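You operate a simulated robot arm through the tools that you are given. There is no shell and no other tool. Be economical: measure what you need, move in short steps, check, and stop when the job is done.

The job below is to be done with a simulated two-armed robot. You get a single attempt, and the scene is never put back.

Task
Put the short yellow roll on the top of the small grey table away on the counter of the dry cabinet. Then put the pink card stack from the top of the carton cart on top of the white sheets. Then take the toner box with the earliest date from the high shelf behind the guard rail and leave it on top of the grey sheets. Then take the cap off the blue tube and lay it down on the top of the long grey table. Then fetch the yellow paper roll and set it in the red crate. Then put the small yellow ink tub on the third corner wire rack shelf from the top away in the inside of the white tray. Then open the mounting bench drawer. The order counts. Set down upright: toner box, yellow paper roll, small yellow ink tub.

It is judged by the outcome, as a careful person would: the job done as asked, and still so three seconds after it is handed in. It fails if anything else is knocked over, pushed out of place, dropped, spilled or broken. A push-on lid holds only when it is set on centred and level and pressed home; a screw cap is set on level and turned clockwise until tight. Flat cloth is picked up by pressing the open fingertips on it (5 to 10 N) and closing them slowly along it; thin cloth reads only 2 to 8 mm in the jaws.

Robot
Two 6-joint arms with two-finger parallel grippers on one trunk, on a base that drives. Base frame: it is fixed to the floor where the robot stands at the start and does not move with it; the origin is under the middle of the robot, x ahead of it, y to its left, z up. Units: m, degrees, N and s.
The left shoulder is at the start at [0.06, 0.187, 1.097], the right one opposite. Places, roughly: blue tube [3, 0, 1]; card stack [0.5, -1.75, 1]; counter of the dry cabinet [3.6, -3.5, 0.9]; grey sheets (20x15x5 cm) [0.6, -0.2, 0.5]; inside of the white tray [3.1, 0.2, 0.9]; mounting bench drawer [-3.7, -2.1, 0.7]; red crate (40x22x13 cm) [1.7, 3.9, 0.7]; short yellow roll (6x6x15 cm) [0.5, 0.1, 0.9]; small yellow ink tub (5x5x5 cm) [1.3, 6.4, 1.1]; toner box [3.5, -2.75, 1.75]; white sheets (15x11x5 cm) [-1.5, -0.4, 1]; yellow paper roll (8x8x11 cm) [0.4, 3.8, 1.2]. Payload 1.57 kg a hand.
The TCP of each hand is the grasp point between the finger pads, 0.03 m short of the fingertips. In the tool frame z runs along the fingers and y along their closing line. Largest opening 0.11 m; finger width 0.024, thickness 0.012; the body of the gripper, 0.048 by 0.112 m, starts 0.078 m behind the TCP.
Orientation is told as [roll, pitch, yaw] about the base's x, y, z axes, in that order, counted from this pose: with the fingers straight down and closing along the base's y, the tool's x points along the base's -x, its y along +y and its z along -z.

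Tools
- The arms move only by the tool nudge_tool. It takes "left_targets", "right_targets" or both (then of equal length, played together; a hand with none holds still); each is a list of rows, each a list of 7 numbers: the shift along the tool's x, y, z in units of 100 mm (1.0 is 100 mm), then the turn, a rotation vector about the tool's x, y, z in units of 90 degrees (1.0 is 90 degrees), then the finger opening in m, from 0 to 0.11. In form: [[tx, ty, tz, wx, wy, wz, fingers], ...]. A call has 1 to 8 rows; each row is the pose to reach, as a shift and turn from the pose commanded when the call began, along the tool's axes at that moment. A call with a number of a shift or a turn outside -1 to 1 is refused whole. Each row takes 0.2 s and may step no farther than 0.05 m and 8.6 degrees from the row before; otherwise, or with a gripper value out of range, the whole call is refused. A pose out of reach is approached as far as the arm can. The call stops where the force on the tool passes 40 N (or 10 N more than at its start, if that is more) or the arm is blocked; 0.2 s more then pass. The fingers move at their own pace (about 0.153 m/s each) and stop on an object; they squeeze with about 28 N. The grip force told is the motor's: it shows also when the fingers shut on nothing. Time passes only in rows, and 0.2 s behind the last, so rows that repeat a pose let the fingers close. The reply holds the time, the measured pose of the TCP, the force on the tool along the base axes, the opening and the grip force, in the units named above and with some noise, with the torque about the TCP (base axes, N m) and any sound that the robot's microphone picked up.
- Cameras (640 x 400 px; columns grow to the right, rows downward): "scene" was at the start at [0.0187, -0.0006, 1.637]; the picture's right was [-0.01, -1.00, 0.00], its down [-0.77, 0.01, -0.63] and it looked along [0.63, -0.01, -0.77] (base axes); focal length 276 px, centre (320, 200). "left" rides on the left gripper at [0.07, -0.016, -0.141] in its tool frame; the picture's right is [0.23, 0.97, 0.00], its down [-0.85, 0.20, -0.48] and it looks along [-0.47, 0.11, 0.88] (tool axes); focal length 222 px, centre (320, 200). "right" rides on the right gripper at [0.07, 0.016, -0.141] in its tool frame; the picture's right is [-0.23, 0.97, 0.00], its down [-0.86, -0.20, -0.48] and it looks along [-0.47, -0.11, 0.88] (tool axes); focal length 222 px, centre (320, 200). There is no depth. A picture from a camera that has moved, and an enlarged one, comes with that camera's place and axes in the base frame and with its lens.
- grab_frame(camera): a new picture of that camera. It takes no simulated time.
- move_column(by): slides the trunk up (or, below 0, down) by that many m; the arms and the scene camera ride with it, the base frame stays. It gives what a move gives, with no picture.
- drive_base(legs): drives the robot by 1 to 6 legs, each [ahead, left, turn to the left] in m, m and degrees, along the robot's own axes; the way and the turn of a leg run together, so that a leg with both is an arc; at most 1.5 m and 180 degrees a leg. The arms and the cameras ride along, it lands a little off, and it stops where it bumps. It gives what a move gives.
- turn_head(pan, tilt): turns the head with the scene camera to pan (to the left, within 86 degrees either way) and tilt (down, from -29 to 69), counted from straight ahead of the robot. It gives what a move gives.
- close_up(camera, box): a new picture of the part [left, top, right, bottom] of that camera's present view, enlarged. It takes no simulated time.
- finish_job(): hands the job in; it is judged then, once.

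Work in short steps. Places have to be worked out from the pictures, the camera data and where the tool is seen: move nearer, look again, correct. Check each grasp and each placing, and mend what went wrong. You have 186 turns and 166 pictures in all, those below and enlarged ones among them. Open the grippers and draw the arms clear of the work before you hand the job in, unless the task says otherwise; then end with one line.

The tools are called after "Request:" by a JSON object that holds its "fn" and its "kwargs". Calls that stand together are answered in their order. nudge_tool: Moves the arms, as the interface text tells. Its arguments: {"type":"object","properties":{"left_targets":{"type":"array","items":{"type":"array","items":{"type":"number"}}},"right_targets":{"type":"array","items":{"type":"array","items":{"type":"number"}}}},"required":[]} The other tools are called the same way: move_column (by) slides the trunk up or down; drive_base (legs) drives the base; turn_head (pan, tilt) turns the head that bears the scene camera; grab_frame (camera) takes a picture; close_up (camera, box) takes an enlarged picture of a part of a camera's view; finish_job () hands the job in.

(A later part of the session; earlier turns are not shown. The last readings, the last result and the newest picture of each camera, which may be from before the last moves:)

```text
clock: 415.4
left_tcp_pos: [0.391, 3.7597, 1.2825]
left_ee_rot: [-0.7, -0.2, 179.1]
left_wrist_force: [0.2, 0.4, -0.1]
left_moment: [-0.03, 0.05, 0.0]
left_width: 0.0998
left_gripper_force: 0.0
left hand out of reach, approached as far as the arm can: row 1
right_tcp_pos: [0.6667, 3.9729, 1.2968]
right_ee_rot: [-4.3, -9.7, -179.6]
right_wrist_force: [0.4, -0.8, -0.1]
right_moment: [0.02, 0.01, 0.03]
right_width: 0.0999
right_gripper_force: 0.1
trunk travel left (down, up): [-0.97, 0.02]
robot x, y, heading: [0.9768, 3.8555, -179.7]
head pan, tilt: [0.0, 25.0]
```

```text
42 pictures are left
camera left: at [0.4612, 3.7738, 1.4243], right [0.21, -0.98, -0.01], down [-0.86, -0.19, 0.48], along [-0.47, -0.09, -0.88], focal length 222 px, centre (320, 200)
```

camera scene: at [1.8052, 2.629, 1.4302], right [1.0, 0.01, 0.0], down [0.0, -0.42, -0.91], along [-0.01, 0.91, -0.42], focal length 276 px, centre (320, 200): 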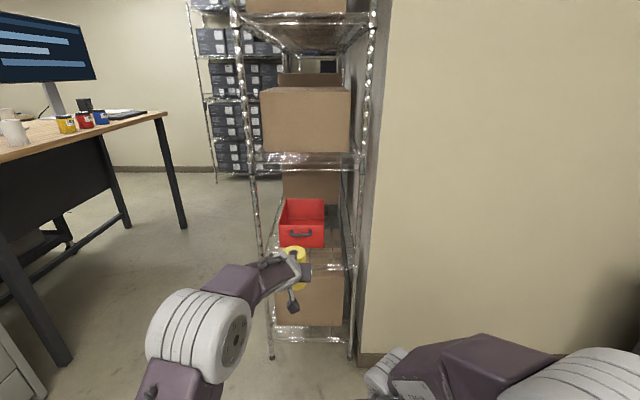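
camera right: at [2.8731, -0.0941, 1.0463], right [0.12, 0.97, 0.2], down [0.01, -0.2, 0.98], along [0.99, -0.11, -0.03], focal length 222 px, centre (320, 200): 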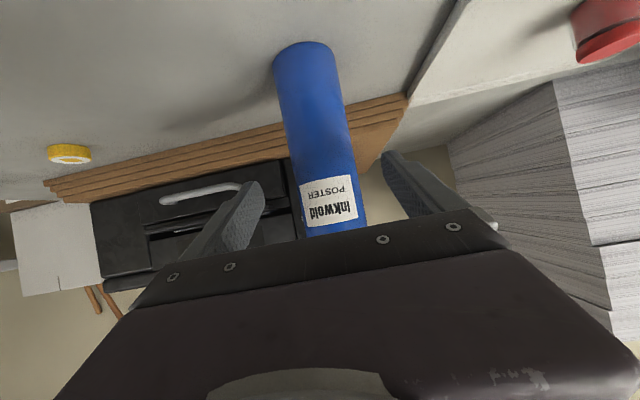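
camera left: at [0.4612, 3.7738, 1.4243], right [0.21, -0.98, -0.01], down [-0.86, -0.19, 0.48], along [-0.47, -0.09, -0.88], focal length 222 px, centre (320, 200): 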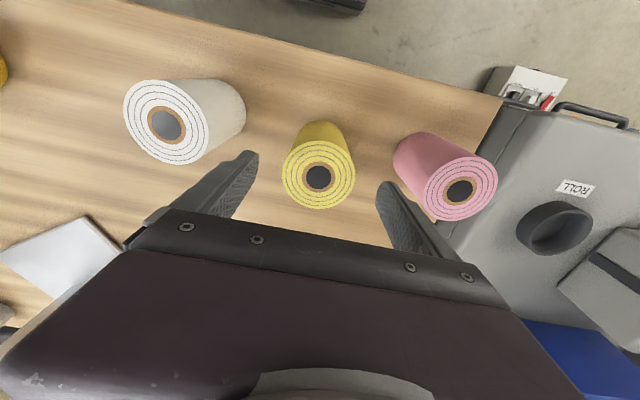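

Aligned within a centimetre. I go down 9 cm, close, and lift.

Request:
{"fn": "nudge_tool", "kwargs": {"left_targets": [[-0.06, -0.01, 0.3, 0, 0, 0, 0.1], [-0.06, -0.01, 0.6, 0, 0, 0, 0.1], [-0.06, -0.01, 0.9, 0, 0, 0, 0.1], [-0.06, -0.01, 0.9, 0, 0, 0, 0.05], [-0.06, -0.01, 0.9, 0, 0, 0, 0.0], [-0.06, -0.01, 0.9, 0, 0, 0, 0.0]]}}

Request:
{"fn": "nudge_tool", "kwargs": {"left_targets": [[0, 0, -0.2, 0, 0, 0, 0.0], [0, 0, -0.5, 0, 0, 0, 0.0], [0, 0, -0.8, 0, 0, 0, 0.0]]}}

Request:
{"fn": "grab_frame", "kwargs": {"camera": "left"}}

```text
clock: 416.8
left_tcp_pos: [0.382, 3.7619, 1.1914]
left_ee_rot: [-0.6, -0.2, 179.2]
left_wrist_force: [2.2, -2.1, 6.7]
left_moment: [-0.44, -0.02, 0.08]
left_width: 0.0695
left_gripper_force: 27.8
left hand out of reach, approached as far as the arm can: row 1
right_tcp_pos: [0.6644, 3.9747, 1.2951]
right_ee_rot: [-4.3, -9.5, -179.5]
right_wrist_force: [-0.2, -0.8, 0.4]
right_moment: [0.02, -0.01, 0.01]
right_width: 0.1
right_gripper_force: 0.1
trunk travel left (down, up): [-0.97, 0.02]
robot x, y, heading: [0.9737, 3.8554, -179.7]
head pan, tilt: [0.0, 25.0]
```

```text
clock: 417.6
left_tcp_pos: [0.3875, 3.7607, 1.2696]
left_ee_rot: [-0.6, 0.0, 179.2]
left_wrist_force: [-0.3, -0.4, -2.7]
left_moment: [-0.01, 0.01, -0.03]
left_width: 0.0695
left_gripper_force: 27.7
left hand out of reach, approached as far as the arm can: row 2, 3
right_tcp_pos: [0.6639, 3.9759, 1.2954]
right_ee_rot: [-4.3, -9.5, -179.7]
right_wrist_force: [0.5, 0.1, 0.5]
right_moment: [0.0, -0.02, 0.0]
right_width: 0.0999
right_gripper_force: 0.1
trunk travel left (down, up): [-0.97, 0.02]
robot x, y, heading: [0.9745, 3.8523, -179.9]
head pan, tilt: [0.0, 25.0]
```

```text
41 pictures are left
camera left: at [0.4577, 3.7753, 1.4121], right [0.21, -0.98, -0.01], down [-0.86, -0.19, 0.48], along [-0.47, -0.09, -0.88], focal length 222 px, centre (320, 200)
```

left: 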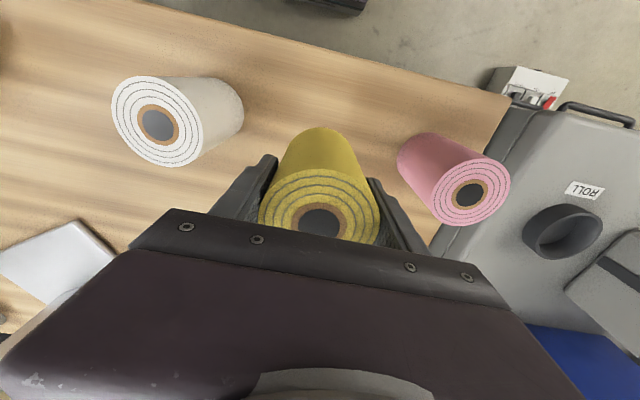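

The roll is now held from above (grip about 6.6 cm over its bottom). I retract the arm, drive round facing east to the west side of the rack, and look at the crate from there.

Request:
{"fn": "drive_base", "kwargs": {"legs": [[-0.14, 0, 0]]}}

Request:
{"fn": "nudge_tool", "kwargs": {"left_targets": [[0.3, 0, 0, 0, 0, 0, 0.0], [0.6, 0, 0, 0, 0, 0, 0.0], [0.9, 0, 0, 0, 0, 0, 0.0]]}}

Request:
{"fn": "nudge_tool", "kwargs": {"left_targets": [[0.3, 0, 0, 0, 0, 0, 0.0], [0.6, 0, 0, 0, 0, 0, 0.0], [0.9, 0, 0, 0, 0, 0, 0.0]]}}

Request:
{"fn": "drive_base", "kwargs": {"legs": [[0, 0.7, 0], [0, 0.65, 0], [0, 0, 180], [-0.06, 0.7, 0], [0, 0.65, 0]]}}

Request:
{"fn": "move_column", "kwargs": {"by": -0.3}}

Request:
{"fn": "grab_frame", "kwargs": {"camera": "scene"}}

```text
clock: 418.9
left_tcp_pos: [0.5228, 3.7602, 1.268]
left_ee_rot: [-0.7, 0.2, 179.2]
left_wrist_force: [-1.1, 0.3, -2.6]
left_moment: [0.03, -0.07, 0.02]
left_width: 0.0695
left_gripper_force: 27.5
right_tcp_pos: [0.7988, 3.9747, 1.2932]
right_ee_rot: [-4.2, -9.2, -179.6]
right_wrist_force: [0.3, -0.1, -0.3]
right_moment: [-0.01, 0.0, -0.01]
right_width: 0.0998
right_gripper_force: 0.1
trunk travel left (down, up): [-0.97, 0.02]
robot x, y, heading: [1.1108, 3.8528, -179.7]
head pan, tilt: [0.0, 25.0]
```

```text
clock: 419.7
left_tcp_pos: [0.5291, 3.7608, 1.2716]
left_ee_rot: [-0.6, 0.1, 179.3]
left_wrist_force: [-0.2, 0.1, -2.3]
left_moment: [-0.01, -0.03, 0.0]
left_width: 0.0693
left_gripper_force: 28.0
left hand out of reach, approached as far as the arm can: row 1, 2, 3
right_tcp_pos: [0.8018, 3.9752, 1.2952]
right_ee_rot: [-4.4, -9.5, -179.6]
right_wrist_force: [-0.2, -1.3, 0.7]
right_moment: [0.0, 0.01, -0.03]
right_width: 0.1002
right_gripper_force: 0.1
trunk travel left (down, up): [-0.97, 0.02]
robot x, y, heading: [1.1121, 3.854, -179.6]
head pan, tilt: [0.0, 25.0]
```

```text
clock: 420.5
left_tcp_pos: [0.5289, 3.7628, 1.272]
left_ee_rot: [-0.6, 0.1, 179.2]
left_wrist_force: [-0.6, 0.9, -2.8]
left_moment: [0.01, -0.04, 0.02]
left_width: 0.0695
left_gripper_force: 28.2
left hand out of reach, approached as far as the arm can: row 1, 2, 3
right_tcp_pos: [0.8023, 3.9761, 1.2952]
right_ee_rot: [-4.3, -9.5, -179.6]
right_wrist_force: [0.1, 0.0, 0.2]
right_moment: [0.0, 0.0, 0.01]
right_width: 0.0997
right_gripper_force: 0.2
trunk travel left (down, up): [-0.97, 0.02]
robot x, y, heading: [1.1143, 3.855, -179.4]
head pan, tilt: [0.0, 25.0]
```

```text
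clock: 440.0
left_tcp_pos: [1.6392, 3.5672, 1.2708]
left_ee_rot: [-0.5, 0.2, -2.6]
left_wrist_force: [0.5, -0.1, -2.4]
left_moment: [0.01, 0.0, 0.01]
left_width: 0.0691
left_gripper_force: 28.3
right_tcp_pos: [1.3684, 3.369, 1.2954]
right_ee_rot: [-4.0, -9.5, 0.0]
right_wrist_force: [0.0, 0.2, 0.3]
right_moment: [0.04, 0.03, -0.03]
right_width: 0.0999
right_gripper_force: 0.0
trunk travel left (down, up): [-0.97, 0.02]
robot x, y, heading: [1.0577, 3.4929, 0.2]
head pan, tilt: [0.0, 25.0]
stopped in leg 5: the robot was blocked; the commanded pose is now the measured one
```

```text
clock: 443.0
left_tcp_pos: [1.6379, 3.5683, 0.9719]
left_ee_rot: [-0.6, 0.2, -2.5]
left_wrist_force: [0.0, -0.2, -2.0]
left_moment: [-0.02, 0.04, -0.02]
left_width: 0.0698
left_gripper_force: 27.8
right_tcp_pos: [1.3655, 3.3697, 0.9954]
right_ee_rot: [-4.0, -9.6, 0.1]
right_wrist_force: [0.0, -0.3, 0.2]
right_moment: [0.0, 0.04, 0.0]
right_width: 0.0998
right_gripper_force: 0.2
trunk travel left (down, up): [-0.67, 0.32]
robot x, y, heading: [1.0573, 3.4961, 0.0]
head pan, tilt: [0.0, 25.0]
```

```text
40 pictures are left
camera scene: at [1.0899, 3.49, 1.6202], right [0.0, -1.0, 0.0], down [-0.42, 0.0, -0.91], along [0.91, 0.0, -0.42], focal length 276 px, centre (320, 200)
```

scene: 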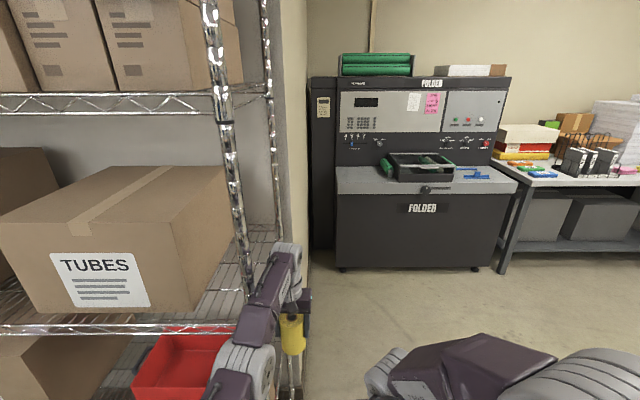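

The arm had not retracted, and the hand stopped against the rack post; nothing seems displaced. I move away sideways and retract the arm now (at this height it can).

Request:
{"fn": "drive_base", "kwargs": {"legs": [[0, -0.2, 0]]}}

Request:
{"fn": "nudge_tool", "kwargs": {"left_targets": [[0.3, 0, 0, 0, 0, 0, 0.0], [0.6, 0, 0, 0, 0, 0, 0.0], [0.9, 0, 0, 0, 0, 0, 0.0]]}}

Request:
{"fn": "nudge_tool", "kwargs": {"left_targets": [[0.3, 0, 0, 0, 0, 0.02, 0.0], [0.6, 0, 0, 0, 0, 0.025, 0.0], [0.8, 0, 0, 0, 0, 0.025, 0.0]]}}

Request:
{"fn": "close_up", "kwargs": {"camera": "scene", "box": [60, 180, 360, 400]}}

```text
clock: 444.6
left_tcp_pos: [1.6376, 3.3706, 0.9697]
left_ee_rot: [-0.7, 0.4, -2.5]
left_wrist_force: [0.4, -0.5, -1.5]
left_moment: [0.03, 0.0, 0.03]
left_width: 0.0694
left_gripper_force: 28.3
right_tcp_pos: [1.3672, 3.1707, 0.9932]
right_ee_rot: [-4.2, -9.6, 0.1]
right_wrist_force: [0.5, 0.0, 1.2]
right_moment: [0.01, -0.01, 0.03]
right_width: 0.1001
right_gripper_force: 0.0
trunk travel left (down, up): [-0.67, 0.32]
robot x, y, heading: [1.0585, 3.2906, 0.0]
head pan, tilt: [0.0, 25.0]
```

```text
clock: 445.4
left_tcp_pos: [1.6397, 3.3688, 0.9703]
left_ee_rot: [-0.8, 0.3, -2.5]
left_wrist_force: [-0.3, -0.5, -1.9]
left_moment: [-0.01, 0.02, 0.0]
left_width: 0.0696
left_gripper_force: 27.6
left hand out of reach, approached as far as the arm can: row 1, 2, 3
right_tcp_pos: [1.3673, 3.171, 0.9956]
right_ee_rot: [-4.2, -9.5, 0.1]
right_wrist_force: [-0.5, -0.3, -0.1]
right_moment: [0.02, 0.0, 0.0]
right_width: 0.1001
right_gripper_force: 0.1
trunk travel left (down, up): [-0.67, 0.32]
robot x, y, heading: [1.0547, 3.2972, -0.1]
head pan, tilt: [0.0, 25.0]
```

```text
clock: 446.2
left_tcp_pos: [1.6359, 3.3637, 0.9792]
left_ee_rot: [-0.7, 0.3, -4.7]
left_wrist_force: [0.2, 0.4, -1.6]
left_moment: [0.0, 0.01, -0.01]
left_width: 0.0696
left_gripper_force: 28.2
left hand out of reach, approached as far as the arm can: row 1, 2, 3
right_tcp_pos: [1.3668, 3.1707, 0.995]
right_ee_rot: [-4.2, -9.5, 0.1]
right_wrist_force: [-0.8, 0.3, -0.3]
right_moment: [0.0, 0.0, -0.02]
right_width: 0.0999
right_gripper_force: 0.1
trunk travel left (down, up): [-0.67, 0.32]
robot x, y, heading: [1.0572, 3.2971, -0.4]
head pan, tilt: [0.0, 25.0]
```

```text
1.82 times, centred on (210, 290) of scene
camera zoom: at [1.0916, 3.2938, 1.6202], right [0.0, -1.0, 0.0], down [-0.42, 0.0, -0.91], along [0.91, 0.0, -0.42], focal length 503 px, centre (520, 36)
```

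zoom: 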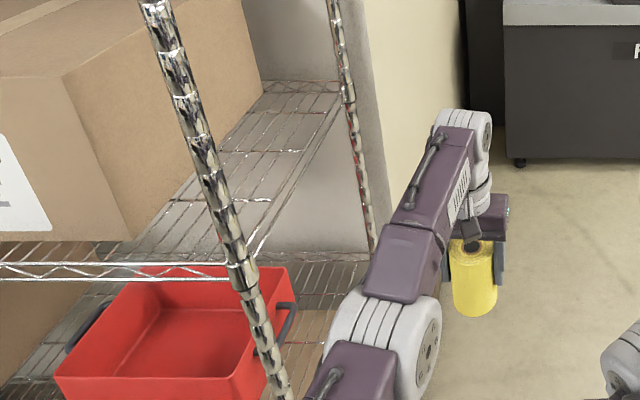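

The nearly straight elbow seems to block a pure pull-back. I first lower the hand a bit to unlock the elbow, then pull back.

Request:
{"fn": "nudge_tool", "kwargs": {"left_targets": [[0, 0, 0.3, 0, 0, 0.03, 0.0], [0, 0, 0.6, 0, 0, 0.05, 0.0], [0, 0, 0.9, 0, 0, 0.05, 0.0]]}}

Request:
{"fn": "nudge_tool", "kwargs": {"left_targets": [[0.3, 0, 0, 0, 0, 0, 0.0], [0.6, 0, 0, 0, 0, 0, 0.0], [0.9, 0, 0, 0, 0, 0, 0.0]]}}

Request:
{"fn": "nudge_tool", "kwargs": {"left_targets": [[0.3, 0, 0, 0, 0, 0, 0.0], [0.6, 0, 0, 0, 0, 0, 0.0], [0.9, 0, 0, 0, 0, 0, 0.0]]}}

```text
clock: 447.0
left_tcp_pos: [1.6415, 3.3625, 0.8885]
left_ee_rot: [-0.7, 0.3, -9.2]
left_wrist_force: [0.1, -0.1, -2.7]
left_moment: [-0.02, 0.0, 0.01]
left_width: 0.0698
left_gripper_force: 27.6
left hand out of reach, approached as far as the arm can: row 1, 2, 3
right_tcp_pos: [1.3677, 3.1701, 0.9946]
right_ee_rot: [-4.2, -9.4, 0.1]
right_wrist_force: [0.7, 0.2, -0.6]
right_moment: [0.01, 0.0, 0.0]
right_width: 0.0998
right_gripper_force: 0.1
trunk travel left (down, up): [-0.67, 0.32]
robot x, y, heading: [1.0564, 3.2951, 0.1]
head pan, tilt: [0.0, 25.0]
```

```text
clock: 447.8
left_tcp_pos: [1.6413, 3.3617, 0.8904]
left_ee_rot: [-0.8, 0.3, -9.2]
left_wrist_force: [0.3, -0.2, -3.0]
left_moment: [-0.03, -0.04, 0.03]
left_width: 0.0696
left_gripper_force: 28.1
left hand out of reach, approached as far as the arm can: row 1, 2, 3
right_tcp_pos: [1.3662, 3.1722, 0.9941]
right_ee_rot: [-4.1, -9.5, 0.1]
right_wrist_force: [-0.1, 0.1, 0.4]
right_moment: [0.02, 0.02, 0.01]
right_width: 0.0998
right_gripper_force: 0.0
trunk travel left (down, up): [-0.67, 0.32]
robot x, y, heading: [1.0531, 3.2932, -0.3]
head pan, tilt: [0.0, 25.0]
```

```text
clock: 448.6
left_tcp_pos: [1.6424, 3.3629, 0.8899]
left_ee_rot: [-0.8, 0.4, -9.2]
left_wrist_force: [-0.3, -0.1, -2.5]
left_moment: [-0.03, -0.01, 0.05]
left_width: 0.0695
left_gripper_force: 28.7
left hand out of reach, approached as far as the arm can: row 1, 2, 3
right_tcp_pos: [1.3669, 3.1704, 0.9947]
right_ee_rot: [-4.1, -9.6, 0.1]
right_wrist_force: [0.1, -0.1, -0.2]
right_moment: [-0.01, 0.04, -0.01]
right_width: 0.0999
right_gripper_force: 0.0
trunk travel left (down, up): [-0.67, 0.32]
robot x, y, heading: [1.0555, 3.2939, -0.1]
head pan, tilt: [0.0, 25.0]
```

I test which directions the arm accepts: back with up, back with sideways.

Request:
{"fn": "nudge_tool", "kwargs": {"left_targets": [[0.15, 0, -0.15, 0, 0, -0.05, 0.0], [0.3, 0, -0.3, 0, 0, -0.1, 0.0], [0.3, 0, -0.3, 0, 0, -0.1, 0.0]]}}

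Request:
{"fn": "nudge_tool", "kwargs": {"left_targets": [[0, 0.3, 0, 0, 0, 0, 0.0], [0, 0.6, 0, 0, 0, 0, 0.0], [0, 0.9, 0, 0, 0, 0, 0.0]]}}

Request:
{"fn": "nudge_tool", "kwargs": {"left_targets": [[0.3, 0, 0, 0, 0, 0, 0.0], [0.6, 0, 0, 0, 0, 0, 0.0], [0.9, 0, 0, 0, 0, 0, 0.0]]}}

```text
clock: 449.4
left_tcp_pos: [1.64, 3.3605, 0.9239]
left_ee_rot: [-0.6, 0.5, -0.2]
left_wrist_force: [0.7, 0.5, -1.8]
left_moment: [0.0, 0.02, 0.02]
left_width: 0.0694
left_gripper_force: 27.6
left hand out of reach, approached as far as the arm can: row 1, 2, 3
right_tcp_pos: [1.3681, 3.1711, 0.9951]
right_ee_rot: [-4.2, -9.5, 0.1]
right_wrist_force: [0.9, 0.3, 0.1]
right_moment: [-0.06, -0.02, 0.0]
right_width: 0.1
right_gripper_force: 0.0
trunk travel left (down, up): [-0.67, 0.32]
robot x, y, heading: [1.0545, 3.2921, 0.0]
head pan, tilt: [0.0, 25.0]
```

```text
clock: 450.2
left_tcp_pos: [1.6521, 3.4504, 0.9239]
left_ee_rot: [-0.7, 0.5, -0.2]
left_wrist_force: [0.4, 0.5, -2.4]
left_moment: [-0.05, 0.0, 0.02]
left_width: 0.0695
left_gripper_force: 27.7
left hand out of reach, approached as far as the arm can: row 1, 2, 3
right_tcp_pos: [1.3673, 3.172, 0.9944]
right_ee_rot: [-4.3, -9.5, 0.1]
right_wrist_force: [0.0, 0.7, 0.3]
right_moment: [-0.01, -0.01, -0.02]
right_width: 0.0999
right_gripper_force: 0.0
trunk travel left (down, up): [-0.67, 0.32]
robot x, y, heading: [1.0521, 3.2934, -0.2]
head pan, tilt: [0.0, 25.0]
```

```text
clock: 451.0
left_tcp_pos: [1.653, 3.4471, 0.9248]
left_ee_rot: [-0.6, 0.4, -0.2]
left_wrist_force: [-0.1, 0.4, -2.8]
left_moment: [0.01, -0.01, 0.03]
left_width: 0.0695
left_gripper_force: 28.1
left hand out of reach, approached as far as the arm can: row 1, 2, 3
right_tcp_pos: [1.368, 3.1705, 0.996]
right_ee_rot: [-4.3, -9.5, 0.2]
right_wrist_force: [-0.6, 0.3, -0.3]
right_moment: [0.0, 0.04, -0.02]
right_width: 0.1001
right_gripper_force: 0.1
trunk travel left (down, up): [-0.67, 0.32]
robot x, y, heading: [1.0554, 3.2921, -0.0]
head pan, tilt: [0.0, 25.0]
```

Only the radial direction is stuck (elbow straight). Tilting the hand forward 50° freed it before, and I need that tilt for entering the rack anyway, so I tilt now and then pull back.

Request:
{"fn": "nudge_tool", "kwargs": {"left_targets": [[0, -0.1, 0, 0, -0.09, 0, 0.0], [0, -0.2, 0, 0, -0.18, 0, 0.0], [0, -0.3, 0, 0, -0.27, 0, 0.0], [0, -0.3, 0, 0, -0.36, 0, 0.0], [0, -0.3, 0, 0, -0.45, 0, 0.0], [0, -0.3, 0, 0, -0.54, 0, 0.0], [0, -0.3, 0, 0, -0.555, 0, 0.0]]}}

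Request:
{"fn": "nudge_tool", "kwargs": {"left_targets": [[0.19, 0, -0.23, 0, 0, 0, 0.0], [0.38, 0, -0.46, 0, 0, 0, 0.0], [0.58, 0, -0.69, 0, 0, 0, 0.0]]}}

Request:
{"fn": "nudge_tool", "kwargs": {"left_targets": [[0.19, 0, -0.23, 0, 0, 0, 0.0], [0.38, 0, -0.46, 0, 0, 0, 0.0], [0.58, 0, -0.69, 0, 0, 0, 0.0]]}}

Request:
{"fn": "grab_frame", "kwargs": {"camera": "scene"}}

```text
clock: 452.2
left_tcp_pos: [1.8063, 3.3987, 0.9527]
left_ee_rot: [-1.1, -39.4, -0.1]
left_wrist_force: [-1.0, 0.2, -6.5]
left_moment: [-0.02, -0.2, 0.01]
left_width: 0.0691
left_gripper_force: 27.8
left hand out of reach, approached as far as the arm can: row 1, 2, 3, 4, 5
right_tcp_pos: [1.3705, 3.1705, 0.9958]
right_ee_rot: [-4.3, -9.4, 0.1]
right_wrist_force: [-0.1, 0.0, -0.5]
right_moment: [-0.02, 0.01, -0.01]
right_width: 0.1001
right_gripper_force: 0.2
trunk travel left (down, up): [-0.67, 0.32]
robot x, y, heading: [1.0566, 3.2921, -0.2]
head pan, tilt: [0.0, 25.0]
stopped in row 5 (left hand): the force on the tool passed its limit (the readings are from after the stop); the commanded pose is now the measured one
```

```text
clock: 453.0
left_tcp_pos: [1.7167, 3.3991, 0.9693]
left_ee_rot: [-1.2, -39.4, -0.1]
left_wrist_force: [0.3, -0.5, -2.2]
left_moment: [0.03, 0.03, -0.01]
left_width: 0.0693
left_gripper_force: 28.6
left hand out of reach, approached as far as the arm can: row 1
right_tcp_pos: [1.3668, 3.1703, 0.9951]
right_ee_rot: [-4.3, -9.5, 0.1]
right_wrist_force: [0.1, -0.4, 1.2]
right_moment: [-0.02, 0.0, -0.03]
right_width: 0.0999
right_gripper_force: 0.1
trunk travel left (down, up): [-0.67, 0.32]
robot x, y, heading: [1.0567, 3.2927, -0.2]
head pan, tilt: [0.0, 25.0]
```

```text
clock: 453.8
left_tcp_pos: [1.6245, 3.401, 0.9837]
left_ee_rot: [-1.1, -39.4, -0.2]
left_wrist_force: [-0.3, -0.4, -2.3]
left_moment: [-0.01, 0.03, 0.0]
left_width: 0.0694
left_gripper_force: 28.1
right_tcp_pos: [1.3674, 3.1716, 0.9943]
right_ee_rot: [-4.2, -9.6, 0.0]
right_wrist_force: [0.1, 0.3, -0.3]
right_moment: [-0.01, -0.01, 0.02]
right_width: 0.1
right_gripper_force: 0.0
trunk travel left (down, up): [-0.67, 0.32]
robot x, y, heading: [1.0601, 3.2927, 0.2]
head pan, tilt: [0.0, 25.0]
```

```text
38 pictures are left
camera scene: at [1.0907, 3.294, 1.6203], right [0.0, -1.0, 0.0], down [-0.42, 0.0, -0.91], along [0.91, 0.0, -0.42], focal length 276 px, centre (320, 200)
```

scene: 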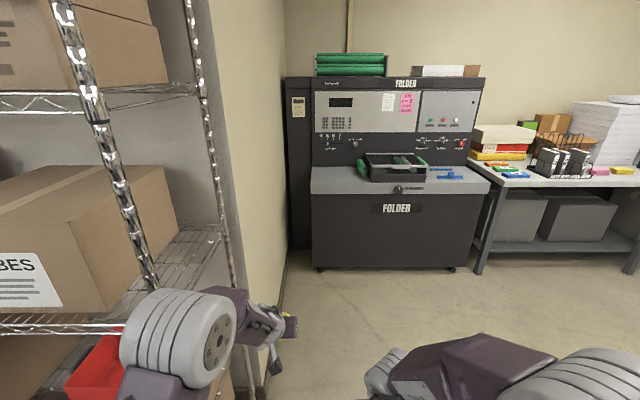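

It's free again. I pull back another 12 cm, check the roll in the hand, then drive along the rack's west side to the crate.

Request:
{"fn": "nudge_tool", "kwargs": {"left_targets": [[0.24, 0, -0.2, 0, 0, 0, 0.0], [0.48, 0, -0.4, 0, 0, 0, 0.0], [0.72, 0, -0.59, 0, 0, 0, 0.0], [0.97, 0, -0.79, 0, 0, 0, 0.0]]}}

Request:
{"fn": "grab_frame", "kwargs": {"camera": "left"}}

Request:
{"fn": "drive_base", "kwargs": {"legs": [[-0.08, 0, 0], [0, 0.55, 0]]}}

Request:
{"fn": "turn_head", "kwargs": {"pan": 0, "tilt": 40}}

Request:
{"fn": "grab_frame", "kwargs": {"camera": "scene"}}

```text
clock: 454.8
left_tcp_pos: [1.499, 3.404, 0.9865]
left_ee_rot: [-1.1, -39.5, -0.1]
left_wrist_force: [0.4, -0.2, -1.4]
left_moment: [-0.05, 0.01, 0.0]
left_width: 0.0692
left_gripper_force: 28.5
right_tcp_pos: [1.3666, 3.1714, 0.9944]
right_ee_rot: [-4.2, -9.6, 0.1]
right_wrist_force: [-0.6, -0.3, -0.1]
right_moment: [0.0, -0.02, 0.0]
right_width: 0.1
right_gripper_force: 0.0
trunk travel left (down, up): [-0.67, 0.32]
robot x, y, heading: [1.0585, 3.2925, -0.2]
head pan, tilt: [0.0, 25.0]
```

```text
37 pictures are left
camera left: at [1.3562, 3.3912, 1.0512], right [-0.16, 0.97, -0.16], down [0.36, 0.21, 0.91], along [0.92, 0.09, -0.38], focal length 222 px, centre (320, 200)
```

left: 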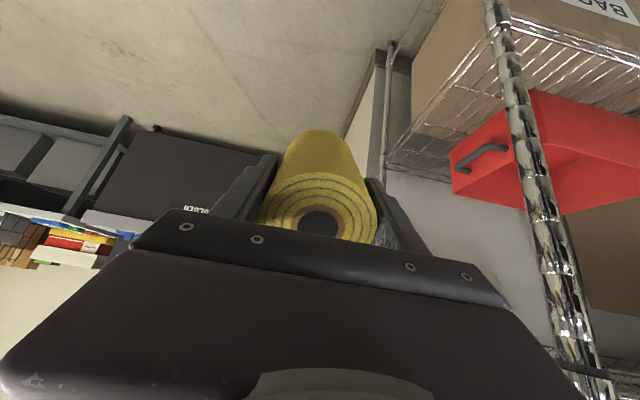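

```text
clock: 458.6
left_tcp_pos: [1.4219, 3.9537, 0.9857]
left_ee_rot: [-1.2, -39.5, 0.1]
left_wrist_force: [-0.2, 0.4, -1.1]
left_moment: [0.02, 0.05, 0.01]
left_width: 0.0691
left_gripper_force: 27.6
right_tcp_pos: [1.2904, 3.721, 0.9946]
right_ee_rot: [-4.2, -9.6, 0.4]
right_wrist_force: [0.0, 0.0, 0.1]
right_moment: [-0.03, -0.02, 0.0]
right_width: 0.1001
right_gripper_force: 0.1
trunk travel left (down, up): [-0.67, 0.32]
robot x, y, heading: [0.9788, 3.8403, 0.1]
head pan, tilt: [0.0, 25.0]
```

```text
clock: 459.4
left_tcp_pos: [1.4227, 3.9538, 0.9863]
left_ee_rot: [-1.1, -39.4, 0.1]
left_wrist_force: [0.3, 0.6, -2.5]
left_moment: [-0.01, 0.08, -0.02]
left_width: 0.0691
left_gripper_force: 27.6
right_tcp_pos: [1.2892, 3.7215, 0.9935]
right_ee_rot: [-4.2, -9.5, 0.4]
right_wrist_force: [0.0, 0.3, 0.2]
right_moment: [-0.01, -0.03, -0.02]
right_width: 0.1001
right_gripper_force: 0.1
trunk travel left (down, up): [-0.67, 0.32]
robot x, y, heading: [0.9768, 3.8431, 0.3]
head pan, tilt: [0.0, 40.0]
```

```text
36 pictures are left
camera scene: at [1.0061, 3.8432, 1.597], right [0.0, -1.0, 0.0], down [-0.64, 0.0, -0.77], along [0.77, 0.0, -0.64], focal length 276 px, centre (320, 200)
```

scene: 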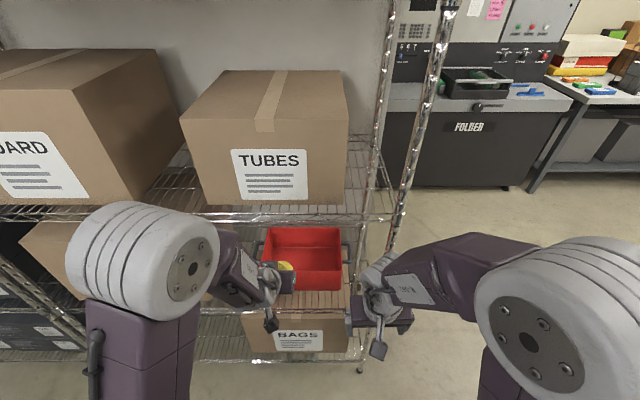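

The crate, seen from here, spans about y 3.77–4.08, x 1.6–1.82; the roll hangs in line with it. I lower the trunk, tilt to 50°, drive 0.11 m and extend over the rim.

Request:
{"fn": "move_column", "kwargs": {"by": -0.143}}

Request:
{"fn": "nudge_tool", "kwargs": {"left_targets": [[0, -0.1, 0, 0, -0.06, 0, 0.0], [0, -0.2, 0, 0, -0.117, 0, 0.0]]}}

Request:
{"fn": "drive_base", "kwargs": {"legs": [[0.11, 0, 0]]}}

Request:
{"fn": "grab_frame", "kwargs": {"camera": "left"}}

Request:
{"fn": "close_up", "kwargs": {"camera": "scene", "box": [200, 180, 400, 330]}}

```text
clock: 461.1
left_tcp_pos: [1.4225, 3.9544, 0.8426]
left_ee_rot: [-1.1, -39.5, 0.0]
left_wrist_force: [-0.4, -0.2, -1.6]
left_moment: [-0.01, 0.05, 0.02]
left_width: 0.0691
left_gripper_force: 28.4
right_tcp_pos: [1.2903, 3.7206, 0.8518]
right_ee_rot: [-4.1, -9.5, 0.4]
right_wrist_force: [1.2, -0.1, 0.3]
right_moment: [0.01, 0.0, 0.01]
right_width: 0.0998
right_gripper_force: 0.1
trunk travel left (down, up): [-0.527, 0.463]
robot x, y, heading: [0.978, 3.8435, 0.1]
head pan, tilt: [0.0, 40.0]
```

```text
clock: 461.7
left_tcp_pos: [1.4211, 3.9303, 0.8575]
left_ee_rot: [-0.7, -49.9, 0.1]
left_wrist_force: [-0.1, 0.0, -1.9]
left_moment: [0.03, 0.03, 0.0]
left_width: 0.0692
left_gripper_force: 27.6
left hand out of reach, approached as far as the arm can: row 2
right_tcp_pos: [1.2888, 3.7206, 0.8527]
right_ee_rot: [-4.3, -9.6, 0.3]
right_wrist_force: [-0.5, 0.1, 0.3]
right_moment: [-0.03, 0.01, -0.03]
right_width: 0.1001
right_gripper_force: 0.0
trunk travel left (down, up): [-0.527, 0.463]
robot x, y, heading: [0.9758, 3.8405, 0.1]
head pan, tilt: [0.0, 40.0]
```

```text
clock: 462.9
left_tcp_pos: [1.5314, 3.9303, 0.8573]
left_ee_rot: [-0.7, -49.7, 0.2]
left_wrist_force: [0.9, -0.6, -2.4]
left_moment: [0.0, 0.04, 0.01]
left_width: 0.0692
left_gripper_force: 27.9
right_tcp_pos: [1.4002, 3.7212, 0.8524]
right_ee_rot: [-4.3, -9.5, 0.2]
right_wrist_force: [0.2, 0.2, 0.3]
right_moment: [0.0, 0.01, -0.01]
right_width: 0.1001
right_gripper_force: 0.1
trunk travel left (down, up): [-0.527, 0.463]
robot x, y, heading: [1.0899, 3.8437, 0.1]
head pan, tilt: [0.0, 40.0]
```

```text
35 pictures are left
camera left: at [1.3784, 3.9162, 0.8952], right [-0.14, 0.97, -0.18], down [0.19, 0.21, 0.96], along [0.97, 0.1, -0.21], focal length 222 px, centre (320, 200)
```

left: 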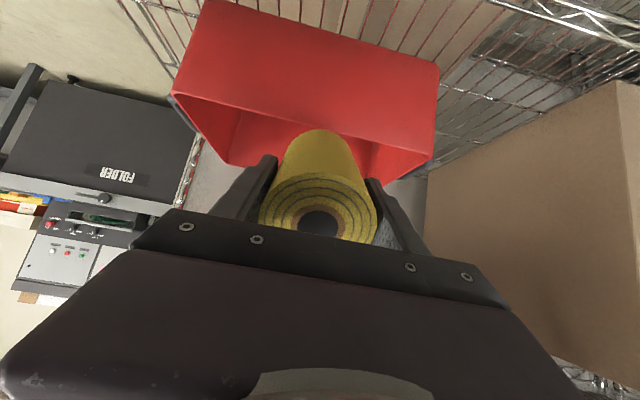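

```text
2.67 times, centred on (300, 255) of scene
camera zoom: at [1.1166, 3.8433, 1.4539], right [0.0, -1.0, 0.0], down [-0.64, 0.0, -0.77], along [0.77, 0.0, -0.64], focal length 738 px, centre (373, 53)
```

zoom: 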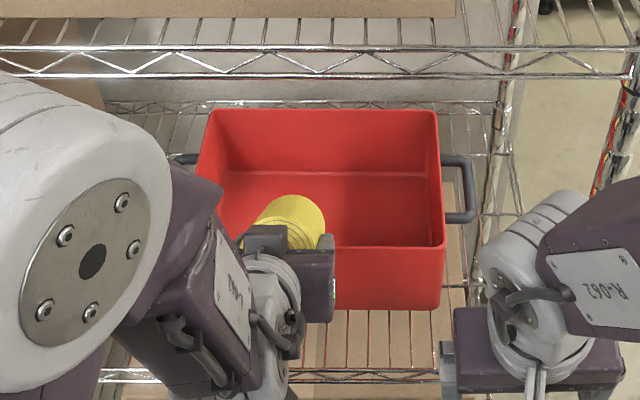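

The crate's near rim is at x 1.623 and the far one at 1.843. I move forward about 0.19 m at z ≈ 0.845, with the roll above the rim and the wrist below the upper shelf.

Request:
{"fn": "nudge_tool", "kwargs": {"left_targets": [[-0.19, 0, 0.28, 0, 0, 0, 0.0], [-0.38, 0, 0.54, 0, 0, 0, 0.0], [-0.57, 0, 0.8, 0, 0, 0, 0.0]]}}

Request:
{"fn": "nudge_tool", "kwargs": {"left_targets": [[-0.2, 0, 0.24, 0, 0, 0, 0.0], [-0.4, 0, 0.48, 0, 0, 0, 0.0], [-0.6, 0, 0.72, 0, 0, 0, 0.0]]}}

Request:
{"fn": "close_up", "kwargs": {"camera": "scene", "box": [200, 150, 400, 300]}}

Request:
{"fn": "grab_frame", "kwargs": {"camera": "left"}}

```text
clock: 463.7
left_tcp_pos: [1.6303, 3.9283, 0.8487]
left_ee_rot: [-0.7, -49.7, 0.1]
left_wrist_force: [0.0, -0.5, -1.9]
left_moment: [0.03, 0.02, 0.0]
left_width: 0.0693
left_gripper_force: 27.7
right_tcp_pos: [1.3997, 3.721, 0.852]
right_ee_rot: [-4.2, -9.5, 0.2]
right_wrist_force: [1.0, 0.1, 0.2]
right_moment: [0.0, -0.02, -0.02]
right_width: 0.0999
right_gripper_force: 0.0
trunk travel left (down, up): [-0.527, 0.463]
robot x, y, heading: [1.0885, 3.843, 0.1]
head pan, tilt: [0.0, 40.0]
```

```text
clock: 464.5
left_tcp_pos: [1.7243, 3.9279, 0.8456]
left_ee_rot: [-0.6, -49.7, 0.0]
left_wrist_force: [0.6, 0.1, -1.9]
left_moment: [0.02, 0.06, -0.02]
left_width: 0.0692
left_gripper_force: 27.9
right_tcp_pos: [1.3996, 3.7213, 0.8517]
right_ee_rot: [-4.3, -9.4, 0.3]
right_wrist_force: [0.2, -0.2, -0.1]
right_moment: [0.0, 0.02, -0.02]
right_width: 0.1002
right_gripper_force: 0.0
trunk travel left (down, up): [-0.527, 0.463]
robot x, y, heading: [1.0924, 3.8429, 0.4]
head pan, tilt: [0.0, 40.0]
```

```text
2.67 times, centred on (300, 225) of scene
camera zoom: at [1.1171, 3.8433, 1.4539], right [0.0, -1.0, 0.0], down [-0.64, 0.0, -0.77], along [0.77, 0.0, -0.64], focal length 738 px, centre (373, 133)
```

zoom: 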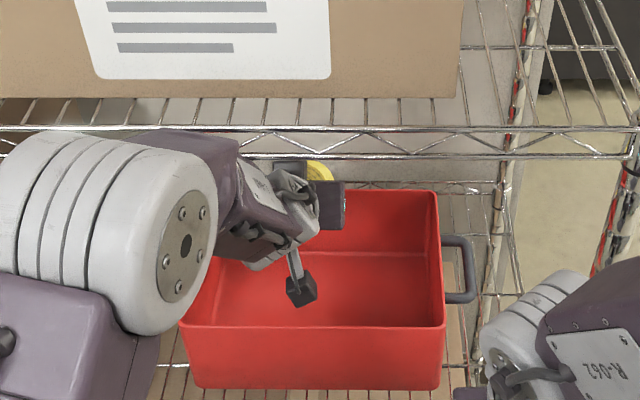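

```text
32 pictures are left
camera left: at [1.5707, 3.9142, 0.8852], right [-0.14, 0.97, -0.18], down [0.19, 0.2, 0.96], along [0.97, 0.1, -0.21], focal length 222 px, centre (320, 200)
```

left: 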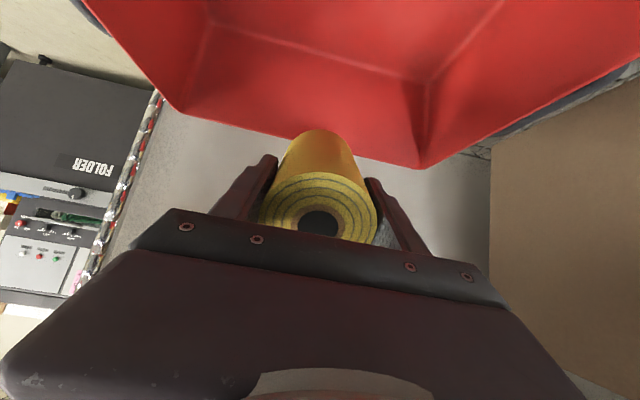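

The roll is inside the crate's outline. I turn the hand upright while lowering and drawing back 3 cm, so the roll comes upright within the crate.

Request:
{"fn": "nudge_tool", "kwargs": {"left_targets": [[0.185, 0, 0.091, 0, 0.09, 0, 0.0], [0.369, 0, 0.18, 0, 0.18, 0, 0.0], [0.555, 0, 0.271, 0, 0.27, 0, 0.0], [0.74, 0, 0.361, 0, 0.36, 0, 0.0], [0.886, 0, 0.421, 0, 0.45, 0, 0.0], [0.994, 0, 0.445, 0, 0.54, 0, 0.0], [0.994, 0, 0.445, 0, 0.553, 0, 0.0]]}}

Request:
{"fn": "close_up", "kwargs": {"camera": "scene", "box": [200, 150, 400, 300]}}

```text
clock: 465.7
left_tcp_pos: [1.6704, 3.8635, 0.6718]
left_ee_rot: [0.7, 3.5, -5.3]
left_wrist_force: [-35.7, 4.5, 46.9]
left_moment: [-1.67, -0.47, -0.94]
left_width: 0.0691
left_gripper_force: 28.3
left hand out of reach, approached as far as the arm can: row 2
right_tcp_pos: [1.4588, 3.6534, 0.8152]
right_ee_rot: [-4.3, -5.4, -3.3]
right_wrist_force: [1.6, 2.0, -0.2]
right_moment: [-0.2, 0.17, -0.07]
right_width: 0.1
right_gripper_force: 0.0
trunk travel left (down, up): [-0.527, 0.463]
robot x, y, heading: [1.0841, 3.8082, -4.3]
head pan, tilt: [0.0, 40.0]
stopped in row 5 (left hand): the arm was blocked; the commanded pose is now the measured one
```

```text
2.67 times, centred on (300, 225) of scene
camera zoom: at [1.1429, 3.8051, 1.4566], right [-0.08, -1.0, 0.0], down [-0.66, 0.05, -0.75], along [0.75, -0.06, -0.66], focal length 738 px, centre (373, 133)
```

zoom: 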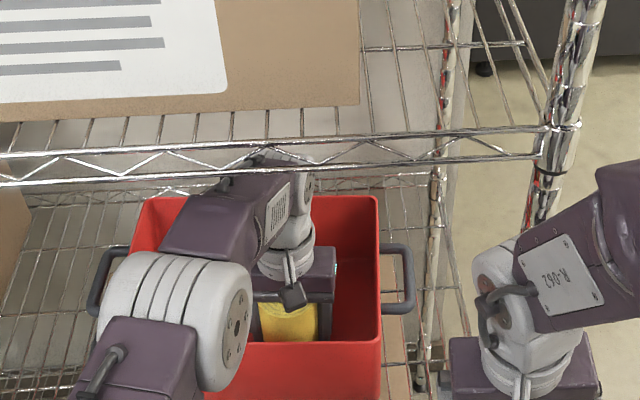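

The arm jumped in the last part and is now pressing the roll onto the crate floor. I ease the pressure by rising 1 cm and look at the readings.

Request:
{"fn": "nudge_tool", "kwargs": {"left_targets": [[0, 0, -0.05, 0, 0, 0, 0.0], [0, 0, -0.1, 0, 0, 0, 0.0]]}}

Request:
{"fn": "grab_frame", "kwargs": {"camera": "left"}}

```text
clock: 466.3
left_tcp_pos: [1.6752, 3.8594, 0.718]
left_ee_rot: [0.3, -3.9, -5.2]
left_wrist_force: [0.1, 0.4, -4.3]
left_moment: [-0.02, -0.04, 0.02]
left_width: 0.0689
left_gripper_force: 27.9
right_tcp_pos: [1.4215, 3.6596, 0.834]
right_ee_rot: [-3.7, -8.3, -4.4]
right_wrist_force: [0.0, 0.0, 0.3]
right_moment: [0.01, 0.06, -0.01]
right_width: 0.1002
right_gripper_force: 0.0
trunk travel left (down, up): [-0.527, 0.463]
robot x, y, heading: [1.0809, 3.81, -4.4]
head pan, tilt: [0.0, 40.0]
```

```text
30 pictures are left
camera left: at [1.5953, 3.8504, 0.855], right [-0.14, 0.99, -0.01], down [0.83, 0.12, 0.54], along [0.53, 0.06, -0.84], focal length 222 px, centre (320, 200)
```

left: 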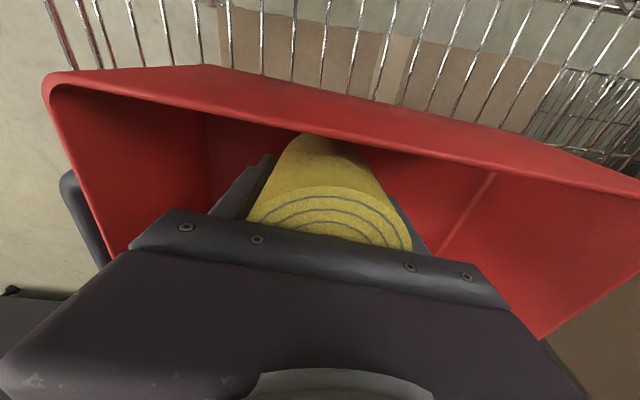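

The pressure is gone and the crate is in place; the roll slid up a little in the fingers. I level the hand and lower gently until it touches.

Request:
{"fn": "nudge_tool", "kwargs": {"left_targets": [[0, 0, 0.05, 0, 0.05, 0, 0.0], [0, 0, 0.12, 0, 0.06, 0, 0.0], [0, 0, 0.19, 0, 0.06, 0, 0.0], [0, 0, 0.26, 0, 0.06, 0, 0.0]]}}

```text
clock: 467.3
left_tcp_pos: [1.671, 3.8597, 0.6964]
left_ee_rot: [0.2, 1.2, -5.2]
left_wrist_force: [-0.5, -0.2, -2.1]
left_moment: [-0.02, -0.05, 0.03]
left_width: 0.0692
left_gripper_force: 28.3
left hand out of reach, approached as far as the arm can: row 3, 4
right_tcp_pos: [1.4192, 3.6588, 0.8354]
right_ee_rot: [-3.8, -8.6, -4.2]
right_wrist_force: [-0.3, -0.1, 0.1]
right_moment: [0.02, 0.02, 0.0]
right_width: 0.1
right_gripper_force: 0.0
trunk travel left (down, up): [-0.527, 0.463]
robot x, y, heading: [1.0793, 3.8073, -4.1]
head pan, tilt: [0.0, 40.0]
```

No contact yet; I use the trunk for the last bit, in small steps.

Request:
{"fn": "move_column", "kwargs": {"by": -0.015}}

Request:
{"fn": "move_column", "kwargs": {"by": -0.008}}

```text
clock: 467.9
left_tcp_pos: [1.6697, 3.8593, 0.6816]
left_ee_rot: [0.3, 1.1, -5.2]
left_wrist_force: [0.9, 0.7, -2.2]
left_moment: [-0.06, 0.0, -0.03]
left_width: 0.0689
left_gripper_force: 28.0
right_tcp_pos: [1.4193, 3.6598, 0.822]
right_ee_rot: [-3.8, -8.4, -4.1]
right_wrist_force: [0.0, -0.3, -0.6]
right_moment: [-0.01, -0.02, -0.01]
right_width: 0.1
right_gripper_force: 0.0
trunk travel left (down, up): [-0.512, 0.478]
robot x, y, heading: [1.0812, 3.8109, -4.5]
head pan, tilt: [0.0, 40.0]
```

```text
clock: 468.5
left_tcp_pos: [1.6693, 3.8596, 0.6727]
left_ee_rot: [0.3, 1.1, -5.1]
left_wrist_force: [-0.3, -0.1, -2.7]
left_moment: [-0.02, -0.02, 0.02]
left_width: 0.0689
left_gripper_force: 28.1
right_tcp_pos: [1.4185, 3.6583, 0.8121]
right_ee_rot: [-3.8, -8.5, -4.3]
right_wrist_force: [-0.6, -0.6, 0.2]
right_moment: [0.02, 0.0, -0.01]
right_width: 0.1001
right_gripper_force: 0.0
trunk travel left (down, up): [-0.504, 0.486]
robot x, y, heading: [1.0831, 3.8101, -4.5]
head pan, tilt: [0.0, 40.0]
```

Still free; I continue in 8 mm steps.

Request:
{"fn": "move_column", "kwargs": {"by": -0.008}}

Request:
{"fn": "move_column", "kwargs": {"by": -0.008}}

```text
clock: 469.0
left_tcp_pos: [1.6707, 3.8598, 0.672]
left_ee_rot: [0.2, 0.4, -5.0]
left_wrist_force: [7.1, 2.4, 39.2]
left_moment: [-0.58, 0.71, -0.02]
left_width: 0.0689
left_gripper_force: 27.9
right_tcp_pos: [1.4173, 3.6585, 0.8072]
right_ee_rot: [-3.7, -8.8, -4.2]
right_wrist_force: [0.1, 0.0, -0.7]
right_moment: [-0.02, -0.01, -0.01]
right_width: 0.1
right_gripper_force: 0.1
trunk travel left (down, up): [-0.496, 0.494]
robot x, y, heading: [1.0818, 3.807, -4.4]
head pan, tilt: [0.0, 40.0]
```

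```text
clock: 469.3
left_tcp_pos: [1.6716, 3.8592, 0.6715]
left_ee_rot: [0.1, 0.4, -5.2]
left_wrist_force: [-7.7, 0.1, 20.3]
left_moment: [-0.23, 0.87, -0.18]
left_width: 0.0692
left_gripper_force: 28.0
right_tcp_pos: [1.4168, 3.6592, 0.8057]
right_ee_rot: [-3.8, -8.7, -4.2]
right_wrist_force: [-0.7, -0.2, 0.3]
right_moment: [0.01, 0.06, -0.01]
right_width: 0.1001
right_gripper_force: 0.0
trunk travel left (down, up): [-0.495, 0.495]
robot x, y, heading: [1.0793, 3.8097, -4.5]
head pan, tilt: [0.0, 40.0]
stopped: the force on the tool passed its limit (the readings are from after the stop); the commanded pose is now the measured one
```

The roll stands on the crate floor. I ease up, open, and raise the hand straight up with the trunk.

Request:
{"fn": "move_column", "kwargs": {"by": 0.004}}

Request:
{"fn": "nudge_tool", "kwargs": {"left_targets": [[0, 0, 0, 0, 0, 0, 0.085], [0, 0, 0, 0, 0, 0, 0.09], [0, 0, 0, 0, 0, 0, 0.09]]}}

Request:
{"fn": "move_column", "kwargs": {"by": 0.1}}

Request:
{"fn": "grab_frame", "kwargs": {"camera": "left"}}

```text
clock: 469.9
left_tcp_pos: [1.6732, 3.8588, 0.6722]
left_ee_rot: [0.2, 0.7, -5.1]
left_wrist_force: [-1.2, -0.4, -0.9]
left_moment: [-0.09, -0.01, -0.05]
left_width: 0.069
left_gripper_force: 27.6
right_tcp_pos: [1.4189, 3.6587, 0.8086]
right_ee_rot: [-3.8, -8.6, -4.2]
right_wrist_force: [1.2, -0.1, 0.4]
right_moment: [0.0, 0.0, 0.0]
right_width: 0.1
right_gripper_force: 0.2
trunk travel left (down, up): [-0.499, 0.491]
robot x, y, heading: [1.0811, 3.8102, -4.5]
head pan, tilt: [0.0, 40.0]
```

```text
clock: 470.7
left_tcp_pos: [1.6737, 3.8596, 0.6721]
left_ee_rot: [0.2, 0.5, -5.2]
left_wrist_force: [0.1, 0.5, 0.3]
left_moment: [0.0, 0.0, 0.01]
left_width: 0.0902
left_gripper_force: 0.0
right_tcp_pos: [1.4194, 3.6585, 0.8095]
right_ee_rot: [-3.8, -8.6, -4.2]
right_wrist_force: [0.4, -0.2, 0.6]
right_moment: [0.0, -0.07, 0.03]
right_width: 0.0999
right_gripper_force: 0.0
trunk travel left (down, up): [-0.499, 0.491]
robot x, y, heading: [1.0811, 3.8064, -4.5]
head pan, tilt: [0.0, 40.0]
```

```text
clock: 472.0
left_tcp_pos: [1.6738, 3.8601, 0.7713]
left_ee_rot: [0.2, 0.6, -5.2]
left_wrist_force: [-0.3, 0.1, 0.0]
left_moment: [0.0, 0.06, 0.02]
left_width: 0.0902
left_gripper_force: 0.0
right_tcp_pos: [1.4196, 3.6578, 0.9077]
right_ee_rot: [-3.8, -8.4, -4.2]
right_wrist_force: [-0.1, 0.5, 0.4]
right_moment: [-0.01, 0.0, -0.01]
right_width: 0.1002
right_gripper_force: 0.2
trunk travel left (down, up): [-0.599, 0.391]
robot x, y, heading: [1.0809, 3.8074, -4.3]
head pan, tilt: [0.0, 40.0]
```

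```text
29 pictures are left
camera left: at [1.604, 3.8499, 0.9148], right [-0.14, 0.99, 0.0], down [0.87, 0.12, 0.47], along [0.47, 0.07, -0.88], focal length 222 px, centre (320, 200)
```

left: 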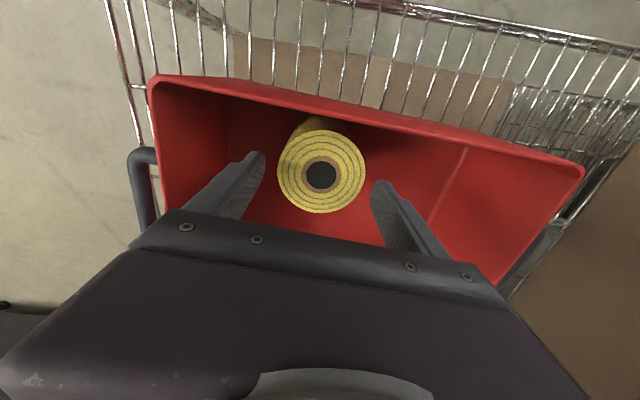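

The roll stands upright in the crate: step 5 is done. I raise 3 cm more, tilt the hand forward so the wrist drops below the upper shelf, and then back out.

Request:
{"fn": "move_column", "kwargs": {"by": 0.03}}

Request:
{"fn": "nudge_tool", "kwargs": {"left_targets": [[0.1, 0, 0, 0, -0.08, 0, 0.08], [0.2, 0, 0, 0, -0.16, 0, 0.08], [0.3, 0, 0, 0, -0.24, 0, 0.08], [0.3, 0, 0, 0, -0.32, 0, 0.08]]}}

Request:
{"fn": "nudge_tool", "kwargs": {"left_targets": [[0, 0, 0, 0, -0.08, 0, 0.08], [0, 0, 0, 0, -0.16, 0, 0.08], [0, 0, 0, 0, -0.22, 0, 0.08]]}}

```text
clock: 472.8
left_tcp_pos: [1.6553, 3.8639, 0.7696]
left_ee_rot: [0.5, 4.0, -5.3]
left_wrist_force: [-0.6, -0.1, 0.2]
left_moment: [0.0, -0.03, 0.03]
left_width: 0.09
left_gripper_force: 0.0
right_tcp_pos: [1.4203, 3.6585, 0.9364]
right_ee_rot: [-3.7, -8.6, -4.3]
right_wrist_force: [-0.3, -0.3, -0.4]
right_moment: [0.02, 0.0, 0.03]
right_width: 0.1
right_gripper_force: 0.0
trunk travel left (down, up): [-0.629, 0.361]
robot x, y, heading: [1.0802, 3.8069, -4.5]
head pan, tilt: [0.0, 40.0]
```

```text
clock: 473.9
left_tcp_pos: [1.7457, 3.841, 0.7896]
left_ee_rot: [1.3, -19.3, -4.8]
left_wrist_force: [-1.0, -1.3, 3.6]
left_moment: [0.17, 0.04, 0.04]
left_width: 0.08
left_gripper_force: 0.0
left hand out of reach, approached as far as the arm can: row 1, 2, 3, 4
right_tcp_pos: [1.4213, 3.6668, 0.941]
right_ee_rot: [-4.2, -8.4, -3.8]
right_wrist_force: [-0.6, -1.4, 0.6]
right_moment: [0.04, -0.03, 0.02]
right_width: 0.0999
right_gripper_force: 0.1
trunk travel left (down, up): [-0.629, 0.361]
robot x, y, heading: [1.0787, 3.8081, -4.3]
head pan, tilt: [0.0, 40.0]
stopped in row 4 (left hand): the arm was blocked; the commanded pose is now the measured one
```

```text
clock: 474.8
left_tcp_pos: [1.8033, 3.8098, 0.7861]
left_ee_rot: [1.7, -40.1, -5.9]
left_wrist_force: [-0.3, -0.7, 0.6]
left_moment: [0.03, -0.01, 0.0]
left_width: 0.0798
left_gripper_force: 0.0
left hand out of reach, approached as far as the arm can: row 1, 2, 3
right_tcp_pos: [1.42, 3.6597, 0.9385]
right_ee_rot: [-3.7, -8.5, -4.0]
right_wrist_force: [-0.7, -0.3, 0.2]
right_moment: [0.02, 0.0, 0.0]
right_width: 0.0998
right_gripper_force: 0.1
trunk travel left (down, up): [-0.629, 0.361]
robot x, y, heading: [1.0795, 3.8102, -4.5]
head pan, tilt: [0.0, 40.0]
```

The forearm brushed the shelf above while rising; now the hand is tilted 40° over the far part of the crate. I look before backing out.

Request:
{"fn": "grab_frame", "kwargs": {"camera": "left"}}

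Request:
{"fn": "grab_frame", "kwargs": {"camera": "scene"}}

```text
28 pictures are left
camera left: at [1.6588, 3.8051, 0.8482], right [-0.09, 0.99, -0.12], down [0.36, 0.15, 0.92], along [0.93, 0.04, -0.37], focal length 222 px, centre (320, 200)
```

left: 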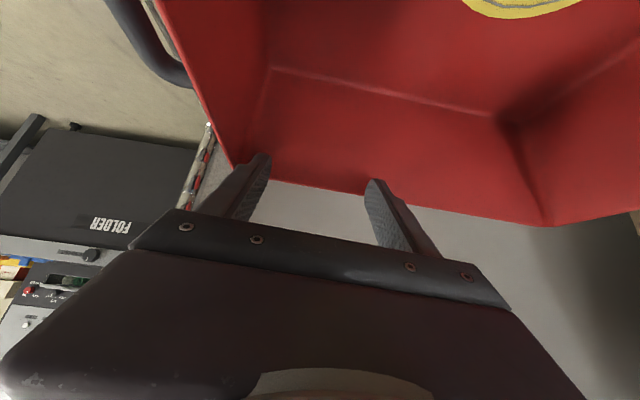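

```text
27 pictures are left
camera scene: at [1.108, 3.808, 1.5566], right [-0.08, -1.0, 0.0], down [-0.64, 0.05, -0.77], along [0.76, -0.06, -0.64], focal length 276 px, centre (320, 200)
```

scene: 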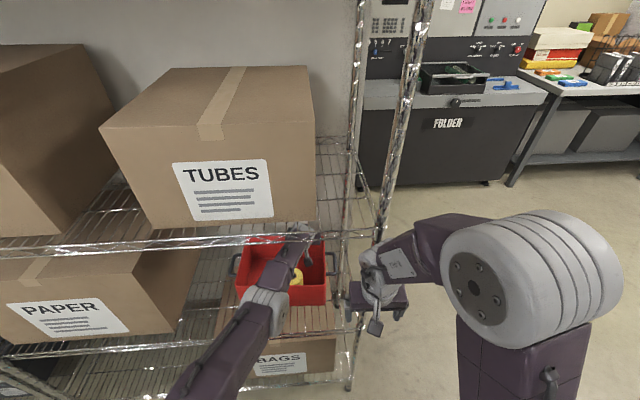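

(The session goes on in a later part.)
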